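You operate a simulated robot arm through the tools that you are given. There is no shell and no other tool. Be economical: measure what you need, move in short steps, check, and stop when the job is done.

You are at the controls of a simulated two-armed robot. One attempt, no reset.

TASK
Take the steel ring on the top of the blue bench and put it away on the top of the teal table. Put the green clamp on the card with a green frame. Fetch the blue card and set it on the card with a blue frame. Put the wooden card on the bottom board of the tall shelf away on the top of the low table. Put the blue hook on the top of the blue bench away on the left end of the raddle bench. Put the cream string bundle from the top of the blue bench on the top of the small cabinet. Take the chip from the top of the blue bench and put it on the top of the small table. Take the orange end bobbin and put it in the small grey tub. Any order will do. Set down upright: green clamp.

The check looks at the end state, three seconds after you hand in, the way a careful person would. Anything else that was tipped, shoved, dropped, spilled or broken makes it a failure.

THE ROBOT
Two 7-joint arms with fingered hands on one trunk, on a base that drives. Base frame: it is fixed to the floor where the robot stands at the start and does not move with it; the origin is under the middle of the robot, x ahead of it, y to its left, z up; the surface under the hand at the start is at about z = 0.7. Units: m, degrees, N and s.
The left shoulder is at the start at [0.03, 0.119, 0.969], the right one opposite. With the tool pointing down near the work surface each hand reaches from about 0.32 to 0.76 m from the robot's upright axis, wherever it stands, measured 20 degrees to its own side. Places, roughly: blue card (9x12x4 cm) [0.8, -1.1, 1.2]; blue hook (5x3x9 cm) [0.7, 0.7, 0.8]; card with a blue frame [0.75, -0.75, 0.75]; card with a green frame [0.75, -0.25, 0.75]; chip (6x2x8 cm) [0.7, 1.1, 0.8]; cream string bundle (17x3x4 cm) [0.7, 0.9, 0.8]; green clamp (12x4x8 cm) [0.8, -0.5, 0.7]; left end of the raddle bench (24x32 cm) [-6.4, -1.54, 0.8]; orange end bobbin (3x3x11 cm) [0.5, 0.8, 0.8]; small grey tub (39x22x10 cm) [-1.3, 2, 0.8]; steel ring (4x4x1 cm) [0.7, 0.1, 0.8]; top of the low table [-1.7, 3.8, 0.6]; top of the small cabinet (24x24 cm) [0.64, 4.5, 0.74]; top of the small table [0.7, -0.5, 0.7]; top of the teal table (82x25 cm) [-2.3, 1.84, 0.86]; wooden card [0.75, -1, 0.5]. Payload 3.8 kg a hand.
The TCP of each hand is the grasp point between the finger pads, 0.025 m short of the fingertips. In the tool frame z runs along the fingers and y along their closing line. Largest opening 0.088 m; the body of the gripper starts 0.029 m behind the TCP. The gripper is a hand of 4 fingers: y runs from the thumb to the fingers, the wrist lies at [-0.013, -0.106, -0.174] in the tool frame.
Orientation is told as [roll, pitch, yaw] about the base's x, y, z axes, in that order, counted from this pose: with the fingers straight down and the wrist toward the robot, the tool's x, y and z point along [0, 1, 0], [1, 0, 0] and [0, 0, -1] of the base frame.

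THE INTERFACE
- The arms move only by the tool drive_tool. It takes "left_plan", "right_plan" or both (then of equal length, played together; a hand with none holds still); each is a list of rows, each a list of 2 entries, a list of its own where there are three numbers: the shift along the base's x, y, z in m, then the turn, a rotation vector about the base's x, y, z in rad. In form: [[[tx, ty, tz], [wx, wy, wz]], ...]. A call has 1 to 10 rows; each row is the pose to reach, as a shift and turn from the pose commanded when the call began. A row lasts 0.2 s, in which the tool goes at most 0.05 m and 8.6 degrees; a call with a longer step from one row to the next is refused whole. Where a pose cannot be reached the arm comes as near as it can. A force on the tool above 40 N (or 10 N above the force at the start of the call, whichever is more), or a blocked arm, ends the call early, and 0.2 s more pass. In this call time passes only in rows, and 0.2 s behind the last. The reply holds the time, the measured pose of the TCP, the force on the tool along the base axes, the opening and the grip force, in the units named above and with some noise, with the torque about the TCP (base axes, N m) and any sound that the robot's microphone picked up.
- Cameras (640 x 400 px; columns grow to the right, rows downward): "scene" is now at [0.0634, -0.0006, 1.5239]; the picture's right is [-0.02, -1.00, 0.00], its down [-0.70, 0.01, -0.72] and it looks along [0.72, -0.01, -0.70] (base axes); focal length 259 px, centre (320, 200). "left" rides on the left gripper at [-0.064, -0.083, -0.098] in its tool frame; the picture's right is [-0.62, -0.37, 0.69], its down [0.71, -0.63, 0.30] and it looks along [0.32, 0.68, 0.65] (tool axes); focal length 265 px, centre (320, 200). "right" rides on the right gripper at [0.064, -0.083, -0.098] in its tool frame; the picture's right is [-0.62, 0.37, -0.69], its down [-0.71, -0.63, 0.30] and it looks along [-0.32, 0.68, 0.65] (tool axes); focal length 265 px, centre (320, 200). There is no depth. A picture from a camera that has moved, and an enlarged one, comes with that camera's place and axes in the base frame and with its lens.
- camera(camera): a new picture of that camera. No time passes.
- raise_lower(by): slides the trunk up (or, below 0, down) by that many m; the arms and the scene camera ride with it, the base frame stays. It gives what a move gives, with no picture.
- base_move(legs): drives the robot by 1 to 6 legs, each [ahead, left, turn to the left] in m, m and degrees, along the robot's own axes; the way and the turn of a leg run together, so that a leg with both is an arc; at most 1.5 m and 180 degrees a leg. The arms and the cameras ride along, it lands a little off, and it stops where it bumps. It gives what a move gives.
- finger_targets(index, middle, ring, thumb_bend, thumb_turn, hand): sets how far each is bent, from 0 (flat) to 1 (curled in); at 0.3 the hand is open as for a grip, at 0.7 the pads meet at the TCP. One left out holds its place. A second passes; each finger stops where it meets its share of the squeeze, and holds until it gets a number again. It is the only way to open and close the hand. It gives what a move gives, with no picture; readings hold the bend of each and the force on the fingers (four entries, about 0 where the hand has none), thumb and palm. thumb_turn goes from beside the hand (0) to across from the fingers (1), as for a grip.
- aim_head(pan, tilt): turns the head with the scene camera to pan (to the left, within 120 degrees either way) and tilt (down, from -29 to 69), counted from straight ahead of the robot. It gives what a move gives.
- inspect(camera, box): a new picture of the part [left, top, right, bottom] of that camera's present view, enlarged. No time passes.
- job_done(): hands the job in; it is judged then, once.

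Work in short steps. Places have to be worked out from the pictures, the camera data and where the tool is seen: move nearer, look again, correct. Check each grasp and each placing, and mend what went wrong. You have 483 turns and 226 pictures in all, those below and enlarged ones among them. Open the grippers and draw the arms clear of the work before you hand the job in, unless the task says otherwise; then end with one line.

The tools are called after "Call:" as a command line: name --argument value ..., lists and objects as JSON in quotes. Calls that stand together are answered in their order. drive_tool: Moves the arms, as the interface text tells. Its arguments: {"type":"object","properties":{"left_plan":{"type":"array","items":{"type":"array"}},"right_plan":{"type":"array","items":{"type":"array"}}},"required":[]} The other tools are called the same way: raise_lower (by) slides the trunk up or down; finger_targets (index, middle, ring, thumb_bend, thumb_turn, hand) moves the fingers one by one; base_move (legs) drives the base; aim_head (pan, tilt) turns the head that bears the scene camera; camera (camera) takes a picture; inspect (camera, box) takes an enlarged picture of a part of a camera's view; job_done () hands the job in.

At the start:

```text
clock: 0.0
left_tcp_pos: [0.5197, 0.2507, 1.0637]
left_tcp_rot: [-0.1, -0.1, 0.1]
left_contact_force: [-1.0, 0.6, 0.6]
left_torque: [-0.02, -0.01, 0.02]
left_opening: 0.0877
left_gripper_force: 0.1
left_shape: jaw
left_bend: [0.3, 0.3, 0.3, 0.3, 0.98]
left_finger forces: [0.0, 0.0, 0.0, 0.0, 0.1, 0.1]
right_tcp_pos: [0.5241, -0.2794, 1.0477]
right_tcp_rot: [0.0, 0.1, 0.0]
right_contact_force: [-0.1, 0.4, -0.1]
right_torque: [-0.04, -0.03, 0.03]
right_opening: 0.0874
right_gripper_force: 0.0
right_shape: jaw
right_bend: [0.3, 0.3, 0.3, 0.3, 0.98]
right_finger forces: [0.0, 0.1, 0.0, 0.0, 0.0, 0.0]
trunk travel left (down, up): [-0.125, 0.465]
robot x, y, heading: [-0.0023, 0.0033, 0.1]
head pan, tilt: [-1.1, 44.1]
```

scene: 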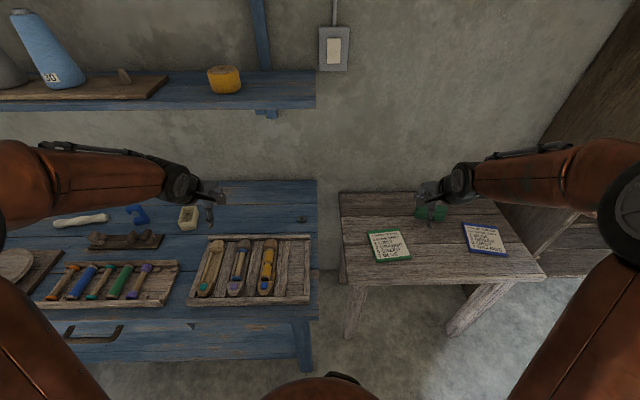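
right: 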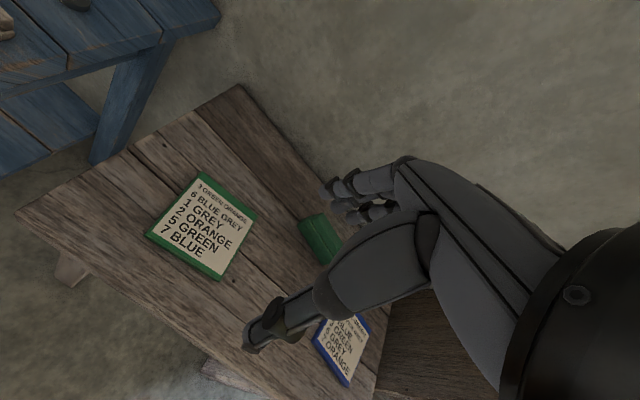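
left: 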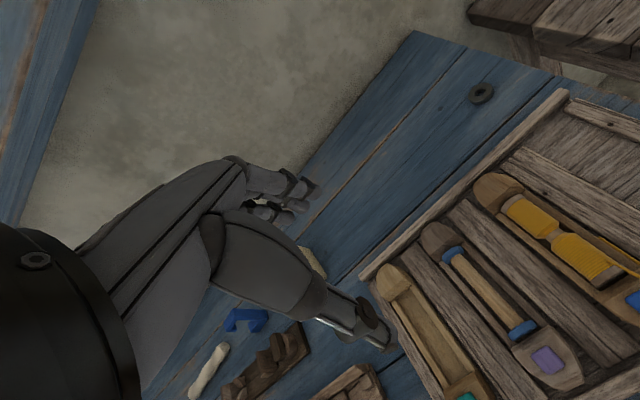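

I start by surveying: the head turns left to see the rest of the blue bench.

Call:
aim_head --pan 50 --tilt 40

Call:
camera --camera "scene"

Call:
aim_head --pan -50 --tilt 35

Call:
camera --camera "scene"

```text
clock: 1.2
left_tcp_pos: [0.5192, 0.2514, 1.0636]
left_tcp_rot: [0.0, -0.1, -0.1]
left_contact_force: [0.3, 0.7, -0.2]
left_torque: [0.02, -0.02, -0.01]
left_opening: 0.0876
left_gripper_force: 0.0
left_shape: jaw
left_bend: [0.3, 0.3, 0.3, 0.3, 0.98]
left_finger forces: [0.0, 0.0, 0.0, 0.0, 0.0, 0.0]
right_tcp_pos: [0.5233, -0.2814, 1.0483]
right_tcp_rot: [0.0, 0.0, 0.0]
right_contact_force: [0.9, 0.1, 0.6]
right_torque: [0.03, -0.03, 0.01]
right_opening: 0.0878
right_gripper_force: 0.0
right_shape: jaw
right_bend: [0.3, 0.3, 0.3, 0.3, 0.98]
right_finger forces: [0.1, 0.1, 0.1, 0.0, 0.1, 0.1]
trunk travel left (down, up): [-0.125, 0.465]
robot x, y, heading: [0.0011, -0.001, 0.1]
head pan, tilt: [50.0, 40.0]
```

```text
222 pictures are left
camera scene: at [0.0361, 0.0661, 1.5298], right [0.77, -0.64, 0.0], down [-0.41, -0.49, -0.77], along [0.49, 0.59, -0.64], focal length 259 px, centre (320, 200)
```

scene: 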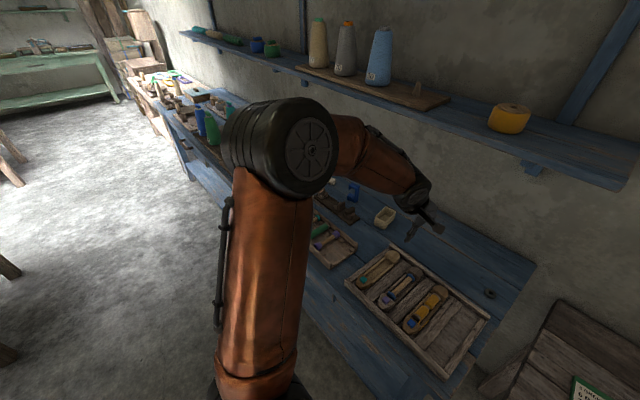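

```text
clock: 3.0
left_tcp_pos: [0.5192, 0.2517, 1.0643]
left_tcp_rot: [-0.1, 0.0, 0.1]
left_contact_force: [0.5, -0.4, 0.5]
left_torque: [-0.01, 0.0, 0.03]
left_opening: 0.0875
left_gripper_force: 0.2
left_shape: jaw
left_bend: [0.3, 0.3, 0.3, 0.3, 0.98]
left_finger forces: [0.0, 0.0, 0.0, 0.0, 0.1, 0.0]
right_tcp_pos: [0.5239, -0.2802, 1.0482]
right_tcp_rot: [0.0, 0.0, -0.1]
right_contact_force: [0.1, -0.2, -0.2]
right_torque: [0.01, -0.03, 0.05]
right_opening: 0.0874
right_gripper_force: 0.1
right_shape: jaw
right_bend: [0.3, 0.3, 0.3, 0.3, 0.98]
right_finger forces: [0.1, 0.0, 0.1, 0.0, 0.0, 0.0]
trunk travel left (down, up): [-0.125, 0.465]
robot x, y, heading: [-0.0003, 0.0002, -0.5]
head pan, tilt: [-50.0, 35.0]
```

```text
221 pictures are left
camera scene: at [0.0381, -0.0664, 1.5374], right [-0.77, -0.64, 0.0], down [-0.37, 0.44, -0.82], along [0.53, -0.63, -0.57], focal length 259 px, centre (320, 200)
```

scene: 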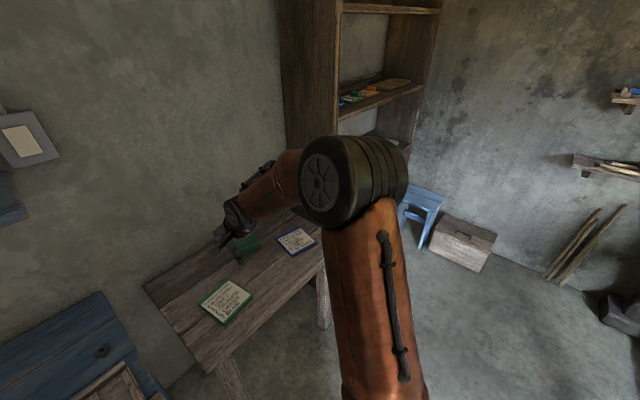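

The shelf stands to the right, beyond the small table. I start with the green clamp: I shift the base right and a little ahead so that clamp and green card are both in the right hand's reach.

Call:
base_move --legs '[[0.12, -0.25, 0]]'

Call:
aim_head --pan -10 --tilt 50

Call:
camera --camera "scene"

Call:
camera --camera "right"

```text
clock: 4.9
left_tcp_pos: [0.6373, -0.0023, 1.0654]
left_tcp_rot: [0.2, 0.1, -0.2]
left_contact_force: [0.2, -0.2, -0.7]
left_torque: [0.0, 0.02, -0.01]
left_opening: 0.0877
left_gripper_force: 0.1
left_shape: jaw
left_bend: [0.3, 0.3, 0.3, 0.3, 0.98]
left_finger forces: [0.0, 0.0, 0.0, 0.1, 0.0, 0.0]
right_tcp_pos: [0.6388, -0.535, 1.0473]
right_tcp_rot: [0.1, 0.0, -0.3]
right_contact_force: [-0.1, 0.1, 0.0]
right_torque: [0.0, -0.03, 0.03]
right_opening: 0.0879
right_gripper_force: 0.1
right_shape: jaw
right_bend: [0.3, 0.3, 0.3, 0.3, 0.98]
right_finger forces: [0.0, 0.0, 0.0, 0.0, 0.0, 0.0]
trunk travel left (down, up): [-0.125, 0.465]
robot x, y, heading: [0.1191, -0.2494, -0.4]
head pan, tilt: [-50.0, 35.0]
```

```text
clock: 6.0
left_tcp_pos: [0.6361, -0.0007, 1.0647]
left_tcp_rot: [0.0, 0.0, -0.3]
left_contact_force: [-0.3, 0.9, -0.1]
left_torque: [0.01, 0.01, 0.01]
left_opening: 0.0876
left_gripper_force: 0.0
left_shape: jaw
left_bend: [0.3, 0.3, 0.3, 0.3, 0.98]
left_finger forces: [0.1, 0.0, 0.0, 0.0, 0.0, 0.0]
right_tcp_pos: [0.6373, -0.5331, 1.0487]
right_tcp_rot: [0.0, 0.0, -0.3]
right_contact_force: [0.2, -0.4, 0.0]
right_torque: [0.02, -0.01, -0.01]
right_opening: 0.0875
right_gripper_force: 0.1
right_shape: jaw
right_bend: [0.3, 0.3, 0.3, 0.3, 0.98]
right_finger forces: [0.1, 0.0, 0.0, 0.0, 0.0, 0.0]
trunk travel left (down, up): [-0.125, 0.465]
robot x, y, heading: [0.1187, -0.2498, -0.3]
head pan, tilt: [-10.0, 50.0]
```

```text
220 pictures are left
camera scene: at [0.173, -0.2624, 1.5157], right [-0.18, -0.98, 0.0], down [-0.75, 0.14, -0.64], along [0.63, -0.12, -0.77], focal length 259 px, centre (320, 200)
```

scene: 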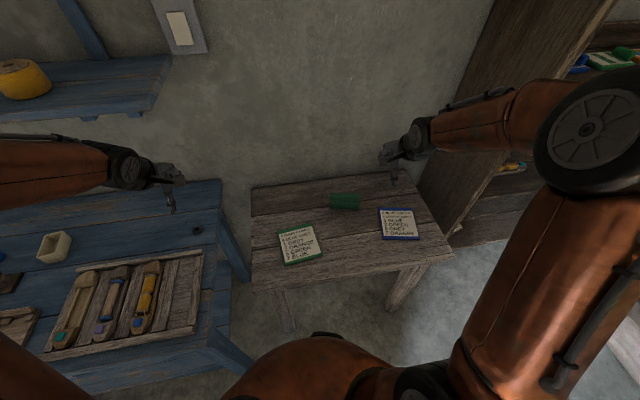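

```text
219 pictures are left
camera right: at [0.5557, -0.4693, 1.147], right [0.36, -0.62, 0.69], down [-0.63, -0.71, -0.3], along [0.68, -0.33, -0.65], focal length 265 px, centre (320, 200)
```

right: 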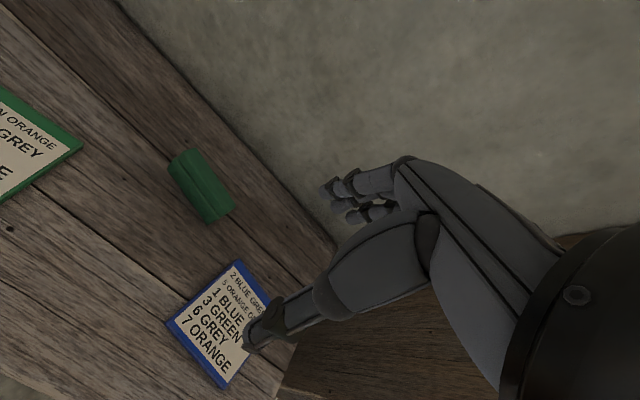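

The clamp's form is not clear; I enlarge it.

Call:
inspect --camera "scene" --box '[260, 160, 440, 272]'

Call:
inspect --camera "right" --box '[140, 130, 260, 230]'

```text
3.56 times, centred on (350, 216) of scene
camera zoom: at [0.173, -0.2624, 1.5157], right [-0.18, -0.98, 0.0], down [-0.75, 0.14, -0.64], along [0.63, -0.12, -0.77], focal length 922 px, centre (213, 143)
```

zoom: 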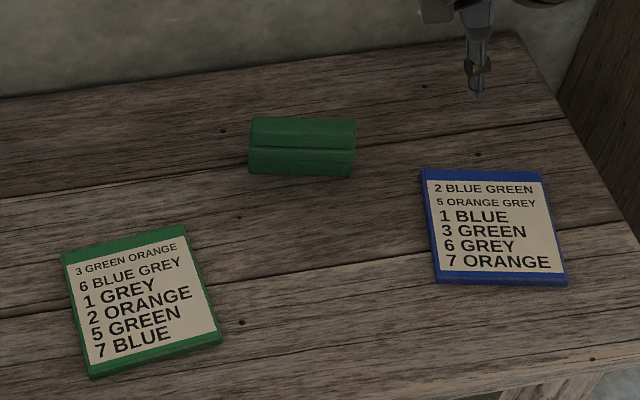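

```text
4.00 times, centred on (200, 180) of right
camera zoom: at [0.5557, -0.4693, 1.147], right [0.36, -0.62, 0.69], down [-0.63, -0.71, -0.3], along [0.68, -0.33, -0.65], focal length 1062 px, centre (800, 280)
```

zoom: 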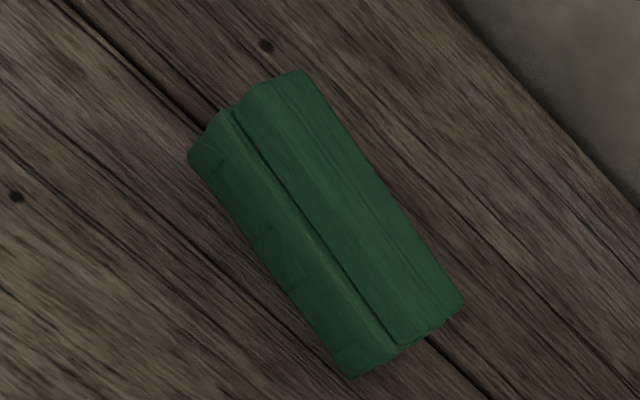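

I bring the right hand down so its camera looks at the clamp from nearer.

Call:
drive_tool --right_plan '[[[-0.009, 0.031, -0.026], [0, 0, 0]], [[-0.018, 0.062, -0.052], [0, 0, 0]], [[-0.027, 0.093, -0.078], [0, 0, 0]], [[-0.036, 0.124, -0.104], [0, 0, 0]], [[-0.045, 0.155, -0.13], [0, 0, 0]]]'

Call:
camera --camera "right"

```text
clock: 7.2
left_tcp_pos: [0.6376, -0.0004, 1.0639]
left_tcp_rot: [0.1, 0.0, -0.3]
left_contact_force: [0.0, 0.3, 0.4]
left_torque: [-0.03, -0.05, -0.01]
left_opening: 0.0873
left_gripper_force: 0.1
left_shape: jaw
left_bend: [0.3, 0.3, 0.3, 0.3, 0.98]
left_finger forces: [0.0, 0.0, 0.1, 0.0, 0.0, 0.1]
right_tcp_pos: [0.5913, -0.3761, 0.9203]
right_tcp_rot: [-0.1, 0.1, -0.3]
right_contact_force: [-0.5, 0.7, -0.2]
right_torque: [0.0, 0.02, -0.03]
right_opening: 0.0879
right_gripper_force: 0.1
right_shape: jaw
right_bend: [0.3, 0.3, 0.3, 0.3, 0.98]
right_finger forces: [0.1, 0.0, 0.1, 0.0, 0.0, 0.1]
trunk travel left (down, up): [-0.125, 0.465]
robot x, y, heading: [0.1154, -0.2481, -0.2]
head pan, tilt: [-10.0, 50.0]
```

```text
216 pictures are left
camera right: at [0.5097, -0.3121, 1.0189], right [0.36, -0.62, 0.69], down [-0.63, -0.71, -0.3], along [0.68, -0.33, -0.65], focal length 265 px, centre (320, 200)
```

right: 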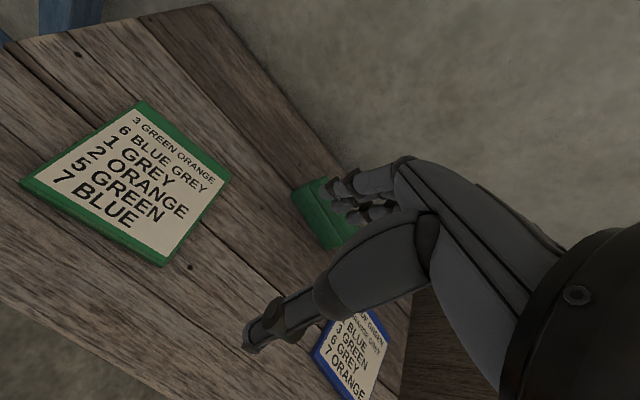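

The fingers hide it from here. I swing the hand round to the right with a 60° yaw to see the clamp's end profile.

Call:
drive_tool --right_plan '[[[0.024, -0.028, 0.009], [0, 0, 0.131]], [[0.047, -0.056, 0.018], [0, 0, 0.262]], [[0.071, -0.084, 0.026], [0, 0, 0.393]], [[0.095, -0.112, 0.035], [0, 0, 0.524]], [[0.119, -0.14, 0.044], [0, 0, 0.655]], [[0.142, -0.168, 0.053], [0, 0, 0.786]], [[0.166, -0.196, 0.061], [0, 0, 0.917]], [[0.19, -0.224, 0.07], [0, 0, 1.047]]]'

Call:
camera --camera "right"

```text
clock: 9.0
left_tcp_pos: [0.6345, -0.0034, 1.0666]
left_tcp_rot: [0.1, -0.2, -0.3]
left_contact_force: [-0.9, 0.0, 1.9]
left_torque: [0.03, -0.04, -0.01]
left_opening: 0.0874
left_gripper_force: 0.1
left_shape: jaw
left_bend: [0.3, 0.3, 0.3, 0.3, 0.98]
left_finger forces: [0.0, 0.1, 0.0, 0.1, 0.1, 0.0]
right_tcp_pos: [0.734, -0.5881, 0.973]
right_tcp_rot: [0.0, -0.2, 59.8]
right_contact_force: [1.0, -0.4, -0.5]
right_torque: [0.02, -0.03, -0.01]
right_opening: 0.0879
right_gripper_force: 0.3
right_shape: jaw
right_bend: [0.3, 0.3, 0.3, 0.3, 0.98]
right_finger forces: [0.0, 0.1, 0.0, 0.0, 0.0, 0.1]
right hand out of reach, approached as far as the arm can: row 8
trunk travel left (down, up): [-0.125, 0.465]
robot x, y, heading: [0.1136, -0.2484, -0.3]
head pan, tilt: [-10.0, 50.0]
```

```text
215 pictures are left
camera right: at [0.6379, -0.6288, 1.0717], right [0.72, 0.0, 0.69], down [0.3, -0.9, -0.31], along [0.63, 0.43, -0.65], focal length 265 px, centre (320, 200)
```

right: 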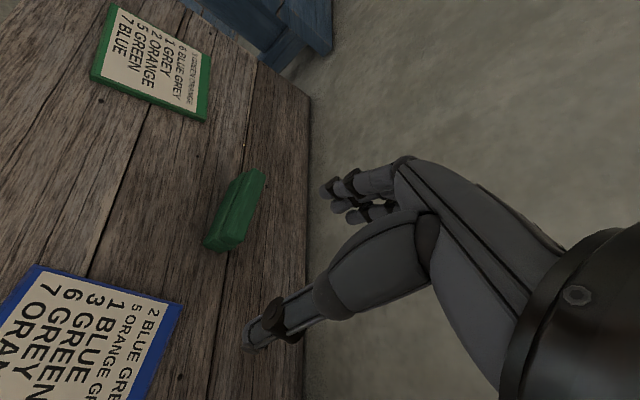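

Call:
inspect --camera "right" --box '[185, 150, 285, 265]'

```text
3.48 times, centred on (235, 208) of right
camera zoom: at [0.6379, -0.6288, 1.0717], right [0.72, 0.0, 0.69], down [0.3, -0.9, -0.31], along [0.63, 0.43, -0.65], focal length 923 px, centre (616, 174)
```

zoom: 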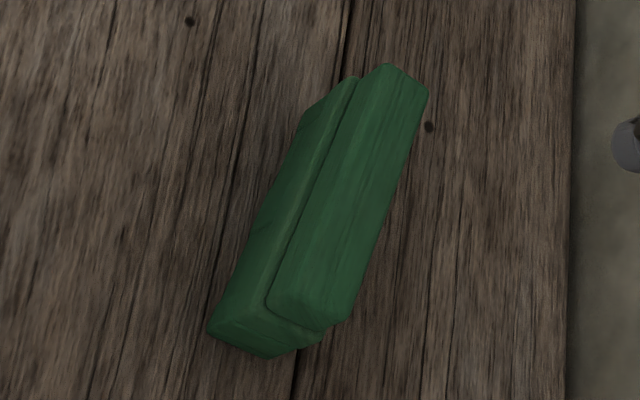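

The clamp seems to be a 12 x 4 cm stepped block, about 4.4 cm high, centred near [0.795, -0.48], long axis turned about -13°. I bring the hand above it with matching yaw.

Call:
drive_tool --right_plan '[[[0.007, 0.012, -0.01], [0, 0, -0.1415]], [[0.014, 0.024, -0.02], [0, 0, -0.283]], [[0.02, 0.036, -0.03], [0, 0, -0.4245]], [[0.027, 0.048, -0.04], [0, 0, -0.566]], [[0.034, 0.06, -0.05], [0, 0, -0.7075]], [[0.041, 0.072, -0.06], [0, 0, -0.849]], [[0.047, 0.084, -0.07], [0, 0, -0.99]], [[0.054, 0.096, -0.08], [0, 0, -1.132]], [[0.061, 0.108, -0.09], [0, 0, -1.273]]]'

Call:
camera --camera "right"

```text
clock: 11.0
left_tcp_pos: [0.6381, -0.0002, 1.0633]
left_tcp_rot: [0.1, 0.0, -0.3]
left_contact_force: [0.3, -0.7, -0.3]
left_torque: [0.0, -0.02, -0.02]
left_opening: 0.0874
left_gripper_force: 0.1
left_shape: jaw
left_bend: [0.3, 0.3, 0.3, 0.3, 0.98]
left_finger forces: [0.1, 0.0, 0.0, 0.0, 0.0, 0.0]
right_tcp_pos: [0.7948, -0.4757, 0.8833]
right_tcp_rot: [-0.1, -0.1, -13.4]
right_contact_force: [-0.2, 0.0, 0.6]
right_torque: [-0.02, 0.01, -0.01]
right_opening: 0.088
right_gripper_force: 0.1
right_shape: jaw
right_bend: [0.3, 0.3, 0.3, 0.3, 0.98]
right_finger forces: [0.1, 0.0, 0.1, 0.1, 0.0, 0.0]
trunk travel left (down, up): [-0.125, 0.465]
robot x, y, heading: [0.1169, -0.2487, -0.3]
head pan, tilt: [-10.0, 50.0]
```

```text
213 pictures are left
camera right: at [0.7293, -0.395, 0.9824], right [0.21, -0.69, 0.69], down [-0.78, -0.55, -0.3], along [0.59, -0.47, -0.65], focal length 265 px, centre (320, 200)
```

right: 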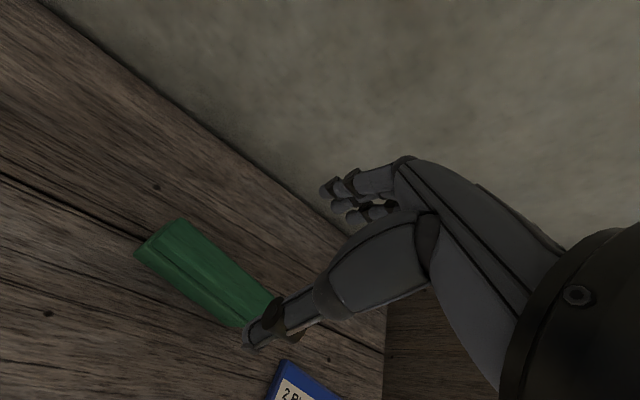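

The clamp sits well under the hand; a 5 mm correction, then straight down to z = 0.735.

Call:
drive_tool --right_plan '[[[0.004, -0.006, -0.03], [0, 0, -0.03]], [[0.004, -0.006, -0.07], [0, 0, -0.03]], [[0.004, -0.006, -0.1], [0, 0, -0.03]], [[0.004, -0.006, -0.125], [0, 0, -0.03]], [[0.004, -0.006, -0.148], [0, 0, -0.03]]]'

Call:
camera --camera "right"

```text
clock: 12.2
left_tcp_pos: [0.6373, -0.0011, 1.064]
left_tcp_rot: [0.0, -0.1, -0.2]
left_contact_force: [0.6, -0.1, 0.1]
left_torque: [0.01, 0.02, -0.01]
left_opening: 0.0873
left_gripper_force: 0.0
left_shape: jaw
left_bend: [0.3, 0.3, 0.3, 0.3, 0.98]
left_finger forces: [0.0, 0.1, 0.1, 0.1, 0.1, 0.0]
right_tcp_pos: [0.7993, -0.4822, 0.7363]
right_tcp_rot: [-0.1, 0.1, -15.0]
right_contact_force: [0.1, -0.2, -0.4]
right_torque: [-0.01, 0.03, -0.03]
right_opening: 0.088
right_gripper_force: 0.1
right_shape: jaw
right_bend: [0.3, 0.3, 0.3, 0.3, 0.98]
right_finger forces: [0.1, 0.0, 0.0, 0.0, 0.1, 0.1]
trunk travel left (down, up): [-0.125, 0.465]
robot x, y, heading: [0.1165, -0.2507, -0.4]
head pan, tilt: [-10.0, 50.0]
```

```text
212 pictures are left
camera right: at [0.7364, -0.4009, 0.8345], right [0.2, -0.69, 0.69], down [-0.79, -0.53, -0.3], along [0.58, -0.49, -0.65], focal length 265 px, centre (320, 200)
```

right: 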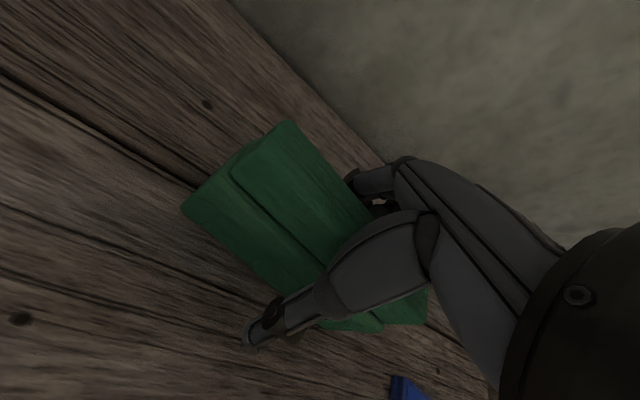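

Thumb is in front and fingers behind the block; I close the hand.

Call:
finger_targets --hand "right" --index 0.75 --middle 0.75 --ring 0.75 --thumb_bend 0.75

Call:
drive_tool --right_plan '[[[0, 0, 0.03], [0, 0, 0]], [[0, 0, 0.07], [0, 0, 0]], [[0, 0, 0.11], [0, 0, 0]], [[0, 0, 0.15], [0, 0, 0]]]'

Call:
camera --camera "right"

Call:
inspect --camera "scene" --box '[260, 130, 460, 255]'

```text
clock: 13.2
left_tcp_pos: [0.6374, -0.001, 1.0649]
left_tcp_rot: [0.0, 0.0, -0.3]
left_contact_force: [-0.1, -0.4, -0.4]
left_torque: [-0.02, -0.01, -0.02]
left_opening: 0.0876
left_gripper_force: 0.2
left_shape: jaw
left_bend: [0.3, 0.3, 0.3, 0.3, 0.98]
left_finger forces: [0.0, 0.0, 0.0, 0.1, 0.0, 0.1]
right_tcp_pos: [0.7998, -0.4841, 0.7371]
right_tcp_rot: [-0.1, 0.0, -15.0]
right_contact_force: [-0.2, -0.8, 0.8]
right_torque: [0.12, 0.0, -0.02]
right_opening: 0.0226
right_gripper_force: 19.4
right_shape: fingers
right_bend: [0.6, 0.74, 0.73, 0.59, 0.94]
right_finger forces: [9.4, 5.7, 7.5, 0.0, 16.6, 0.0]
trunk travel left (down, up): [-0.125, 0.465]
robot x, y, heading: [0.1123, -0.2495, -0.2]
head pan, tilt: [-10.0, 50.0]
```

```text
clock: 14.2
left_tcp_pos: [0.6373, -0.0009, 1.0644]
left_tcp_rot: [0.0, 0.0, -0.3]
left_contact_force: [-0.2, 0.4, 0.2]
left_torque: [-0.02, 0.04, -0.01]
left_opening: 0.0878
left_gripper_force: 0.1
left_shape: jaw
left_bend: [0.3, 0.3, 0.3, 0.3, 0.98]
left_finger forces: [0.0, 0.0, 0.0, 0.0, 0.0, 0.0]
right_tcp_pos: [0.7982, -0.483, 0.8853]
right_tcp_rot: [0.0, 0.0, -15.0]
right_contact_force: [-0.2, 0.5, -1.1]
right_torque: [0.0, 0.0, 0.04]
right_opening: 0.0227
right_gripper_force: 18.1
right_shape: fingers
right_bend: [0.6, 0.74, 0.74, 0.59, 0.94]
right_finger forces: [8.8, 5.4, 5.6, 0.0, 16.0, 0.0]
trunk travel left (down, up): [-0.125, 0.465]
robot x, y, heading: [0.1166, -0.2527, -0.2]
head pan, tilt: [-10.0, 50.0]
```

```text
211 pictures are left
camera right: at [0.7349, -0.4007, 0.9841], right [0.2, -0.69, 0.69], down [-0.79, -0.53, -0.3], along [0.58, -0.49, -0.65], focal length 265 px, centre (320, 200)
```

right: 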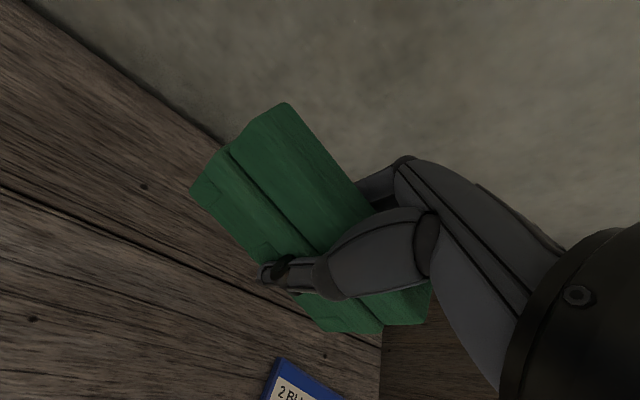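

```text
3.20 times, centred on (360, 192) of scene
camera zoom: at [0.1725, -0.262, 1.5157], right [-0.18, -0.98, 0.0], down [-0.75, 0.14, -0.64], along [0.63, -0.12, -0.77], focal length 830 px, centre (192, 224)
```

zoom: 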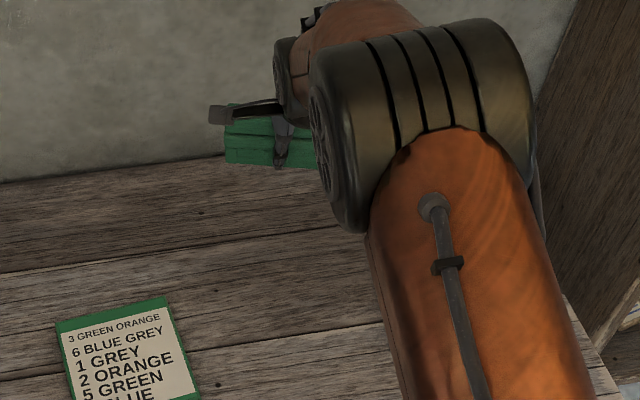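

It lifted. I want to know its full shape, so I raise it to near head height and look at it side on.

Call:
drive_tool --right_plan '[[[-0.01, 0.01, 0.045], [0, 0, 0]], [[-0.02, 0.02, 0.09], [0, 0, 0]], [[-0.03, 0.03, 0.135], [0, 0, 0]], [[-0.04, 0.04, 0.18], [0, 0, 0]], [[-0.05, 0.05, 0.225], [0, 0, 0]], [[-0.06, 0.06, 0.27], [0, 0, 0]], [[-0.07, 0.07, 0.315], [0, 0, 0]], [[-0.08, 0.08, 0.36], [0, 0, 0]], [[-0.09, 0.09, 0.405], [0, 0, 0]], [[-0.1, 0.1, 0.45], [0, 0, 0]]]'

Call:
aim_head --pan -10 --tilt 20

Call:
camera --camera "scene"

```text
clock: 16.4
left_tcp_pos: [0.6373, 0.0003, 1.0639]
left_tcp_rot: [0.0, 0.1, -0.4]
left_contact_force: [-0.1, -0.2, -0.5]
left_torque: [0.05, 0.01, 0.02]
left_opening: 0.0874
left_gripper_force: 0.1
left_shape: jaw
left_bend: [0.3, 0.3, 0.3, 0.3, 0.98]
left_finger forces: [0.0, 0.1, 0.0, 0.0, 0.0, 0.0]
right_tcp_pos: [0.6961, -0.3862, 1.335]
right_tcp_rot: [0.0, -0.1, -15.0]
right_contact_force: [0.2, -0.3, -1.3]
right_torque: [-0.03, -0.01, 0.0]
right_opening: 0.0225
right_gripper_force: 17.0
right_shape: fingers
right_bend: [0.6, 0.74, 0.74, 0.59, 0.94]
right_finger forces: [8.4, 5.3, 5.0, 0.1, 15.4, 0.0]
trunk travel left (down, up): [-0.125, 0.465]
robot x, y, heading: [0.1166, -0.2489, -0.3]
head pan, tilt: [-10.0, 50.0]
```

```text
clock: 17.3
left_tcp_pos: [0.6377, -0.001, 1.0635]
left_tcp_rot: [0.0, -0.1, -0.3]
left_contact_force: [-0.2, -0.1, 0.1]
left_torque: [-0.01, 0.01, 0.03]
left_opening: 0.0876
left_gripper_force: 0.2
left_shape: jaw
left_bend: [0.3, 0.3, 0.3, 0.3, 0.98]
left_finger forces: [0.1, 0.0, 0.1, 0.1, 0.0, 0.1]
right_tcp_pos: [0.6978, -0.3859, 1.3339]
right_tcp_rot: [0.1, 0.0, -14.9]
right_contact_force: [-0.5, -0.6, -0.5]
right_torque: [0.0, -0.01, 0.02]
right_opening: 0.0226
right_gripper_force: 17.0
right_shape: fingers
right_bend: [0.6, 0.74, 0.74, 0.59, 0.94]
right_finger forces: [8.3, 5.3, 5.2, 0.0, 15.4, 0.0]
trunk travel left (down, up): [-0.125, 0.465]
robot x, y, heading: [0.1188, -0.2497, -0.2]
head pan, tilt: [-10.0, 20.0]
```

```text
209 pictures are left
camera scene: at [0.189, -0.2652, 1.5612], right [-0.18, -0.98, 0.0], down [-0.34, 0.06, -0.94], along [0.92, -0.17, -0.34], focal length 259 px, centre (320, 200)
```

scene: 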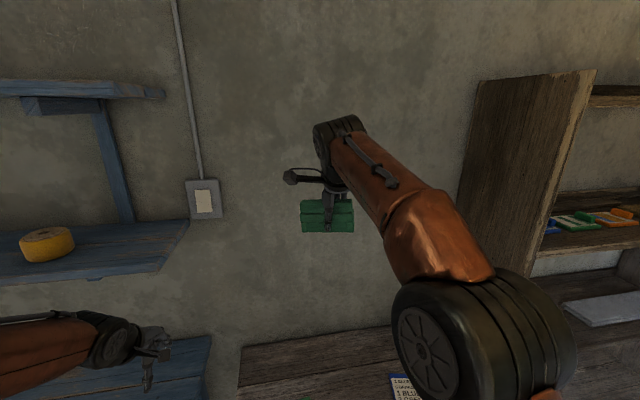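

Call:
inspect --camera "scene" --box '[270, 160, 390, 250]'

```text
4.44 times, centred on (330, 205) of scene
camera zoom: at [0.189, -0.2652, 1.5612], right [-0.18, -0.98, 0.0], down [-0.34, 0.06, -0.94], along [0.92, -0.17, -0.34], focal length 1152 px, centre (276, 178)
```

zoom: 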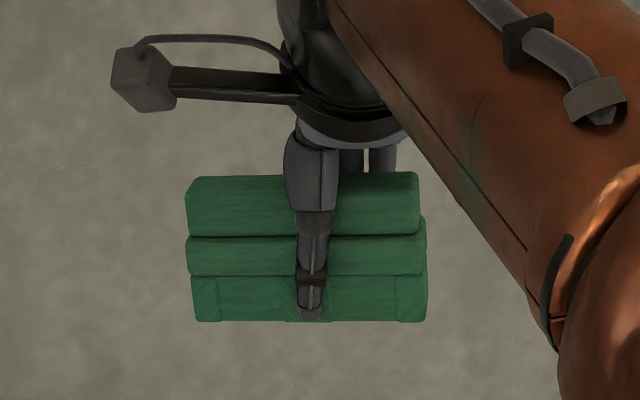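

Side on, it proves about 7–8 cm tall in three tiers, standing upright, so I keep it as it is. Green card centre is near [0.645, -0.278], edges along the axes; I carry the clamp above it and square it up.

Call:
drive_tool --right_plan '[[[-0.005, 0.011, -0.045], [0, 0, 0.025]], [[-0.01, 0.022, -0.09], [0, 0, 0.05]], [[-0.016, 0.032, -0.135], [0, 0, 0.075]], [[-0.021, 0.043, -0.18], [0, 0, 0.1]], [[-0.026, 0.054, -0.225], [0, 0, 0.125]], [[-0.032, 0.065, -0.27], [0, 0, 0.15]], [[-0.037, 0.076, -0.315], [0, 0, 0.175]], [[-0.042, 0.086, -0.36], [0, 0, 0.2]], [[-0.048, 0.097, -0.405], [0, 0, 0.22]], [[-0.053, 0.108, -0.45], [0, 0, 0.24]]]'

Call:
aim_head --pan -5 --tilt 50

Call:
camera --camera "scene"

Call:
camera --camera "right"

```text
clock: 19.5
left_tcp_pos: [0.6378, -0.0014, 1.0641]
left_tcp_rot: [0.1, 0.0, -0.2]
left_contact_force: [-0.3, -0.3, 0.0]
left_torque: [0.02, -0.02, 0.04]
left_opening: 0.0874
left_gripper_force: 0.1
left_shape: jaw
left_bend: [0.3, 0.3, 0.3, 0.3, 0.98]
left_finger forces: [0.1, 0.0, 0.0, 0.0, 0.0, 0.0]
right_tcp_pos: [0.6482, -0.2729, 0.8839]
right_tcp_rot: [0.0, 0.0, -1.2]
right_contact_force: [-0.5, 0.6, -1.6]
right_torque: [-0.03, 0.01, 0.0]
right_opening: 0.0223
right_gripper_force: 16.0
right_shape: fingers
right_bend: [0.6, 0.74, 0.74, 0.6, 0.94]
right_finger forces: [8.0, 4.9, 4.3, 0.0, 14.8, 0.0]
trunk travel left (down, up): [-0.125, 0.465]
robot x, y, heading: [0.1134, -0.2529, -0.3]
head pan, tilt: [-10.0, 20.0]
```

```text
clock: 20.5
left_tcp_pos: [0.6376, -0.0006, 1.0634]
left_tcp_rot: [0.0, 0.0, -0.3]
left_contact_force: [-0.8, 0.2, 0.2]
left_torque: [0.01, -0.01, -0.02]
left_opening: 0.0878
left_gripper_force: 0.1
left_shape: jaw
left_bend: [0.3, 0.3, 0.3, 0.3, 0.98]
left_finger forces: [0.0, 0.0, 0.1, 0.1, 0.1, 0.0]
right_tcp_pos: [0.6484, -0.2729, 0.8843]
right_tcp_rot: [0.1, 0.0, -1.3]
right_contact_force: [-0.2, 0.0, -0.8]
right_torque: [0.02, 0.03, -0.05]
right_opening: 0.0221
right_gripper_force: 16.3
right_shape: fingers
right_bend: [0.6, 0.74, 0.74, 0.6, 0.94]
right_finger forces: [8.0, 5.0, 4.3, 0.0, 14.7, 0.0]
trunk travel left (down, up): [-0.125, 0.465]
robot x, y, heading: [0.1141, -0.249, -0.3]
head pan, tilt: [-5.0, 50.0]
```

```text
207 pictures are left
camera scene: at [0.1741, -0.2556, 1.5157], right [-0.09, -1.0, 0.0], down [-0.76, 0.07, -0.64], along [0.64, -0.06, -0.77], focal length 259 px, centre (320, 200)
```

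scene: 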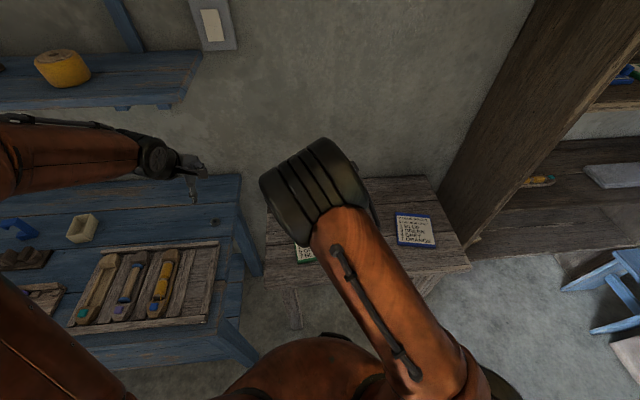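

```text
206 pictures are left
camera right: at [0.5669, -0.2083, 0.9833], right [0.35, -0.63, 0.69], down [-0.65, -0.7, -0.3], along [0.68, -0.34, -0.65], focal length 265 px, centre (320, 200)
```

right: 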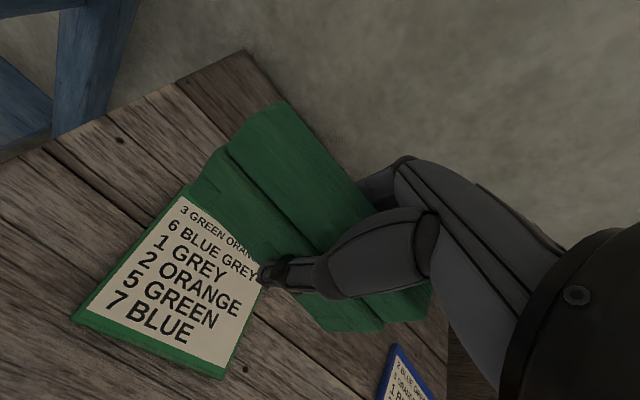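

Card centre re-measured near [0.652, -0.28]. I lower to about z = 0.76.

Call:
drive_tool --right_plan '[[[0.003, -0.007, -0.04], [0, 0, 0]], [[0.003, -0.007, -0.08], [0, 0, 0]], [[0.003, -0.007, -0.105], [0, 0, 0]], [[0.003, -0.007, -0.12], [0, 0, 0]]]'

Call:
camera --camera "right"

```text
clock: 21.5
left_tcp_pos: [0.6374, -0.0009, 1.0639]
left_tcp_rot: [-0.1, 0.1, -0.2]
left_contact_force: [0.8, 0.7, -0.8]
left_torque: [-0.01, -0.02, -0.01]
left_opening: 0.0875
left_gripper_force: 0.0
left_shape: jaw
left_bend: [0.3, 0.3, 0.3, 0.3, 0.98]
left_finger forces: [0.0, 0.0, 0.0, 0.0, 0.1, 0.1]
right_tcp_pos: [0.6489, -0.2814, 0.7646]
right_tcp_rot: [0.0, 0.0, -1.2]
right_contact_force: [-0.3, 0.1, 0.3]
right_torque: [0.0, 0.03, 0.0]
right_opening: 0.0222
right_gripper_force: 15.8
right_shape: fingers
right_bend: [0.6, 0.74, 0.74, 0.6, 0.94]
right_finger forces: [8.0, 4.9, 4.3, 0.0, 14.6, 0.0]
trunk travel left (down, up): [-0.125, 0.465]
robot x, y, heading: [0.1167, -0.2504, -0.4]
head pan, tilt: [-5.0, 50.0]
```

```text
205 pictures are left
camera right: at [0.5679, -0.2158, 0.8632], right [0.35, -0.63, 0.69], down [-0.65, -0.7, -0.3], along [0.68, -0.34, -0.65], focal length 265 px, centre (320, 200)
```

right: 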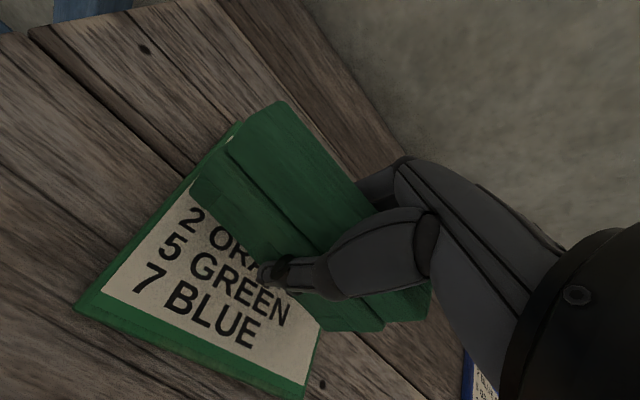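

Clamp is over the card. I turn it 5° to match and ease down until contact.

Call:
drive_tool --right_plan '[[[0.0, 0.002, -0.004], [0, 0, 0.1]], [[0.0, 0.002, -0.008], [0, 0, 0.1]], [[0.0, 0.002, -0.012], [0, 0, 0.1]], [[0.0, 0.002, -0.016], [0, 0, 0.1]]]'

```text
clock: 22.5
left_tcp_pos: [0.638, -0.0004, 1.0657]
left_tcp_rot: [-0.1, 0.0, -0.3]
left_contact_force: [0.4, 0.5, -0.2]
left_torque: [0.01, 0.0, 0.01]
left_opening: 0.0876
left_gripper_force: 0.0
left_shape: jaw
left_bend: [0.3, 0.3, 0.3, 0.3, 0.98]
left_finger forces: [0.1, 0.0, 0.0, 0.0, 0.1, 0.0]
right_tcp_pos: [0.6487, -0.2815, 0.7492]
right_tcp_rot: [0.0, -0.1, 4.6]
right_contact_force: [0.4, -1.7, 3.4]
right_torque: [0.21, 0.11, 0.09]
right_opening: 0.0219
right_gripper_force: 17.3
right_shape: fingers
right_bend: [0.6, 0.74, 0.74, 0.6, 0.94]
right_finger forces: [8.5, 4.5, 6.7, 0.1, 15.7, 0.1]
trunk travel left (down, up): [-0.125, 0.465]
robot x, y, heading: [0.1152, -0.249, -0.4]
head pan, tilt: [-5.0, 50.0]
```

It touches (3.4 N). I open the hand and then rise straight up.

Call:
finger_targets --hand "right" --index 0.3 --middle 0.3 --ring 0.3 --thumb_bend 0.3

Call:
drive_tool --right_plan '[[[0, 0, 0.03], [0, 0, 0]], [[0, 0, 0.07], [0, 0, 0]], [[0, 0, 0.11], [0, 0, 0]], [[0, 0, 0.15], [0, 0, 0]], [[0, 0, 0.2], [0, 0, 0]], [[0, 0, 0.25], [0, 0, 0]], [[0, 0, 0.3], [0, 0, 0]]]'

Call:
camera --camera "right"

Call:
inspect --camera "scene" --box '[220, 160, 480, 310]'

```text
clock: 23.5
left_tcp_pos: [0.6385, -0.0001, 1.0634]
left_tcp_rot: [-0.1, -0.1, -0.3]
left_contact_force: [0.2, 0.0, -0.4]
left_torque: [0.01, 0.01, -0.02]
left_opening: 0.0873
left_gripper_force: 0.0
left_shape: jaw
left_bend: [0.3, 0.3, 0.3, 0.3, 0.98]
left_finger forces: [0.0, 0.0, 0.0, 0.0, 0.0, 0.1]
right_tcp_pos: [0.6488, -0.2816, 0.7495]
right_tcp_rot: [0.2, -0.1, 4.5]
right_contact_force: [-0.1, 1.0, 0.4]
right_torque: [0.0, 0.0, -0.02]
right_opening: 0.0846
right_gripper_force: 0.1
right_shape: fingers
right_bend: [0.3, 0.3, 0.3, 0.3, 0.97]
right_finger forces: [0.0, 0.0, 0.0, 0.1, 0.0, 0.0]
trunk travel left (down, up): [-0.125, 0.465]
robot x, y, heading: [0.1148, -0.2521, -0.3]
head pan, tilt: [-5.0, 50.0]
```

```text
clock: 25.1
left_tcp_pos: [0.6363, -0.0019, 1.0643]
left_tcp_rot: [0.0, 0.0, -0.3]
left_contact_force: [-0.6, -0.4, 0.4]
left_torque: [0.02, 0.02, -0.01]
left_opening: 0.088
left_gripper_force: 0.0
left_shape: jaw
left_bend: [0.3, 0.3, 0.3, 0.3, 0.98]
left_finger forces: [0.1, 0.0, 0.1, 0.1, 0.1, 0.0]
right_tcp_pos: [0.6517, -0.2788, 1.0483]
right_tcp_rot: [0.0, 0.0, 4.4]
right_contact_force: [0.5, -0.2, -0.1]
right_torque: [0.02, 0.03, -0.01]
right_opening: 0.0848
right_gripper_force: 0.1
right_shape: fingers
right_bend: [0.3, 0.3, 0.3, 0.3, 0.97]
right_finger forces: [0.0, 0.1, 0.0, 0.0, 0.0, 0.1]
trunk travel left (down, up): [-0.125, 0.465]
robot x, y, heading: [0.115, -0.2502, -0.2]
head pan, tilt: [-5.0, 50.0]
```

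```text
204 pictures are left
camera right: at [0.5648, -0.2222, 1.1466], right [0.42, -0.59, 0.69], down [-0.57, -0.76, -0.3], along [0.71, -0.27, -0.65], focal length 265 px, centre (320, 200)
```

right: 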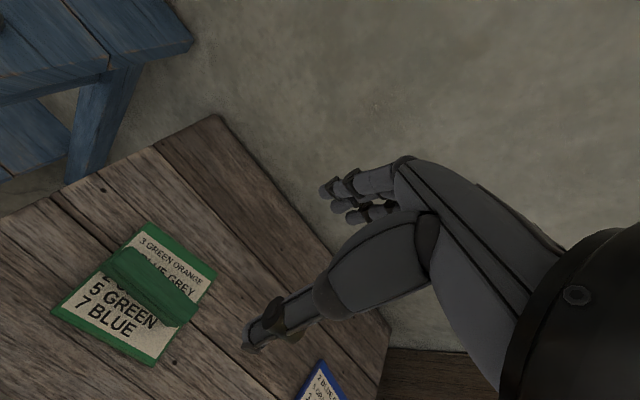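

```text
2.46 times, centred on (350, 235) of scene
camera zoom: at [0.1731, -0.2557, 1.5157], right [-0.09, -1.0, 0.0], down [-0.76, 0.07, -0.64], along [0.64, -0.06, -0.77], focal length 638 px, centre (246, 114)
```

zoom: 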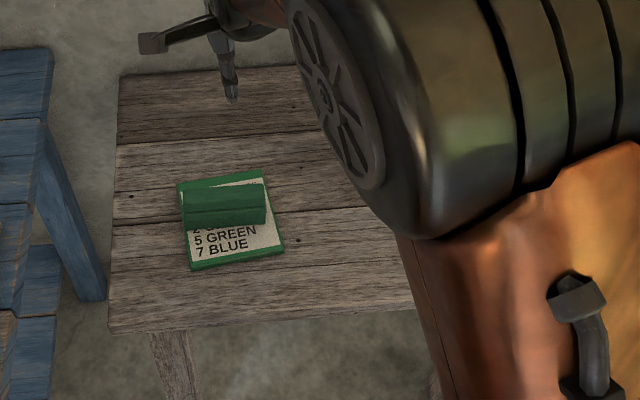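

The clamp stands fully on the green card. Next the shelf: I draw the right hand back and drive right, then look.

Call:
drive_tool --right_plan '[[[-0.045, -0.01, 0.0], [0, 0, -0.02]], [[-0.09, -0.02, 0.0], [0, 0, -0.04]], [[-0.135, -0.03, 0.0], [0, 0, -0.06]], [[-0.18, -0.04, 0.0], [0, 0, -0.08]], [[-0.22, -0.06, 0.0], [0, 0, -0.08]]]'

Call:
base_move --legs '[[-0.1, -0.5, 0]]'

Call:
aim_head --pan -25 --tilt 30

Call:
camera --camera "scene"

```text
clock: 26.3
left_tcp_pos: [0.6371, -0.0012, 1.0641]
left_tcp_rot: [-0.1, 0.0, -0.4]
left_contact_force: [0.4, -0.2, 0.6]
left_torque: [0.03, 0.01, 0.02]
left_opening: 0.0876
left_gripper_force: 0.2
left_shape: jaw
left_bend: [0.3, 0.3, 0.3, 0.3, 0.98]
left_finger forces: [0.1, 0.0, 0.0, 0.0, 0.0, 0.0]
right_tcp_pos: [0.4498, -0.3329, 1.0647]
right_tcp_rot: [0.0, 0.1, -0.2]
right_contact_force: [0.1, 0.0, 1.2]
right_torque: [0.0, 0.01, -0.03]
right_opening: 0.0844
right_gripper_force: 0.1
right_shape: fingers
right_bend: [0.3, 0.3, 0.3, 0.3, 0.97]
right_finger forces: [0.0, 0.0, 0.0, 0.0, 0.1, 0.0]
right hand out of reach, approached as far as the arm can: row 5
trunk travel left (down, up): [-0.125, 0.465]
robot x, y, heading: [0.1162, -0.2491, -0.3]
head pan, tilt: [-5.0, 50.0]
```

```text
clock: 29.3
left_tcp_pos: [0.5332, -0.5095, 1.0645]
left_tcp_rot: [0.0, 0.0, -0.4]
left_contact_force: [0.6, -0.1, 0.0]
left_torque: [-0.01, 0.03, -0.01]
left_opening: 0.0876
left_gripper_force: 0.1
left_shape: jaw
left_bend: [0.3, 0.3, 0.3, 0.3, 0.98]
left_finger forces: [0.1, 0.1, 0.0, 0.0, 0.0, 0.0]
right_tcp_pos: [0.3451, -0.8409, 1.0653]
right_tcp_rot: [0.0, 0.2, -0.4]
right_contact_force: [-0.3, 0.6, 0.3]
right_torque: [0.04, 0.0, -0.01]
right_opening: 0.0844
right_gripper_force: 0.1
right_shape: fingers
right_bend: [0.3, 0.3, 0.3, 0.3, 0.97]
right_finger forces: [0.0, 0.0, 0.0, 0.0, 0.0, 0.1]
trunk travel left (down, up): [-0.125, 0.465]
robot x, y, heading: [0.012, -0.7564, -0.8]
head pan, tilt: [-5.0, 50.0]
```

```text
clock: 30.1
left_tcp_pos: [0.5328, -0.5088, 1.0639]
left_tcp_rot: [0.0, 0.0, -0.4]
left_contact_force: [0.4, -0.6, 0.7]
left_torque: [-0.02, 0.02, 0.02]
left_opening: 0.0879
left_gripper_force: 0.0
left_shape: jaw
left_bend: [0.3, 0.3, 0.3, 0.3, 0.98]
left_finger forces: [0.0, 0.1, 0.0, 0.1, 0.0, 0.0]
right_tcp_pos: [0.3463, -0.8405, 1.0655]
right_tcp_rot: [0.1, 0.2, -0.2]
right_contact_force: [-0.2, 0.9, -0.2]
right_torque: [0.01, 0.01, -0.02]
right_opening: 0.0846
right_gripper_force: 0.0
right_shape: fingers
right_bend: [0.3, 0.3, 0.3, 0.3, 0.97]
right_finger forces: [0.1, 0.0, 0.0, 0.0, 0.0, 0.0]
trunk travel left (down, up): [-0.125, 0.465]
robot x, y, heading: [0.0097, -0.7569, -0.4]
head pan, tilt: [-25.0, 30.0]
```

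```text
202 pictures are left
camera scene: at [0.074, -0.794, 1.5451], right [-0.43, -0.9, 0.0], down [-0.45, 0.21, -0.87], along [0.78, -0.37, -0.5], focal length 259 px, centre (320, 200)
```

scene: 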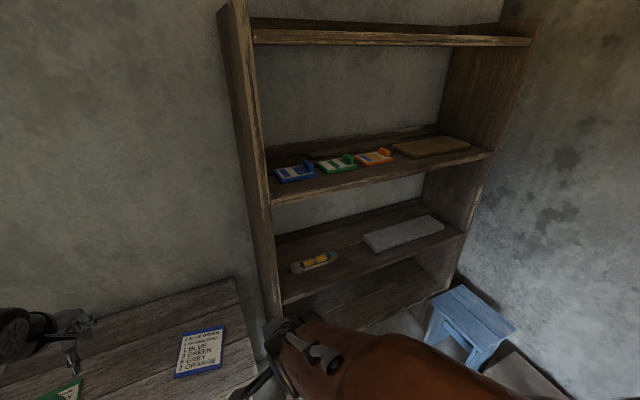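

The blue card lies on the middle board with a raised tab. I enlarge it, and the lower boards.

Call:
inspect --camera "scene" --box '[250, 130, 410, 230]'

Call:
aim_head --pan -25 --tilt 50

Call:
camera --camera "scene"

```text
4.00 times, centred on (330, 180) of scene
camera zoom: at [0.074, -0.794, 1.5451], right [-0.43, -0.9, 0.0], down [-0.45, 0.21, -0.87], along [0.78, -0.37, -0.5], focal length 1037 px, centre (280, 280)
```

zoom: 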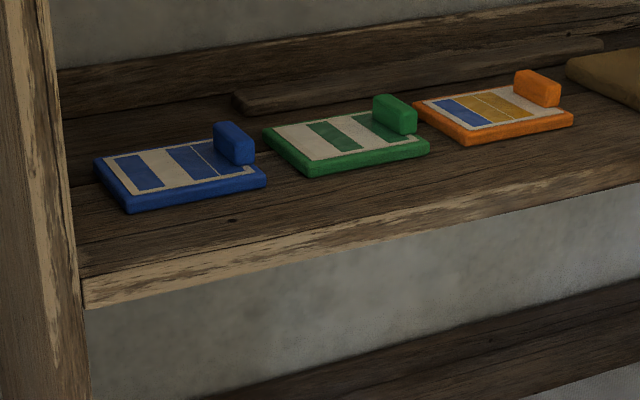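

```text
clock: 30.9
left_tcp_pos: [0.5332, -0.5083, 1.0645]
left_tcp_rot: [0.0, 0.0, -0.4]
left_contact_force: [0.3, -0.2, 1.0]
left_torque: [0.04, -0.02, 0.01]
left_opening: 0.0877
left_gripper_force: 0.0
left_shape: jaw
left_bend: [0.3, 0.3, 0.3, 0.3, 0.98]
left_finger forces: [0.0, 0.0, 0.0, 0.0, 0.0, 0.0]
right_tcp_pos: [0.3452, -0.8401, 1.0658]
right_tcp_rot: [0.0, 0.1, -0.3]
right_contact_force: [0.8, 0.0, -0.2]
right_torque: [0.01, 0.01, -0.01]
right_opening: 0.0846
right_gripper_force: 0.1
right_shape: fingers
right_bend: [0.3, 0.3, 0.3, 0.3, 0.97]
right_finger forces: [0.1, 0.0, 0.0, 0.0, 0.0, 0.1]
trunk travel left (down, up): [-0.125, 0.465]
robot x, y, heading: [0.0089, -0.7567, -0.5]
head pan, tilt: [-25.0, 50.0]
```

```text
200 pictures are left
camera scene: at [0.0619, -0.7883, 1.5157], right [-0.43, -0.9, 0.0], down [-0.69, 0.33, -0.64], along [0.58, -0.28, -0.77], focal length 259 px, centre (320, 200)
```

scene: 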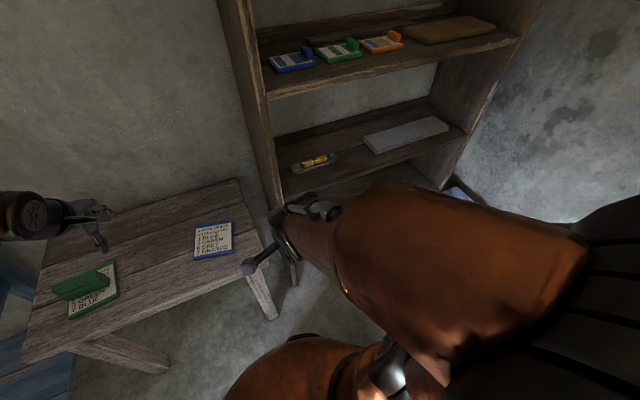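

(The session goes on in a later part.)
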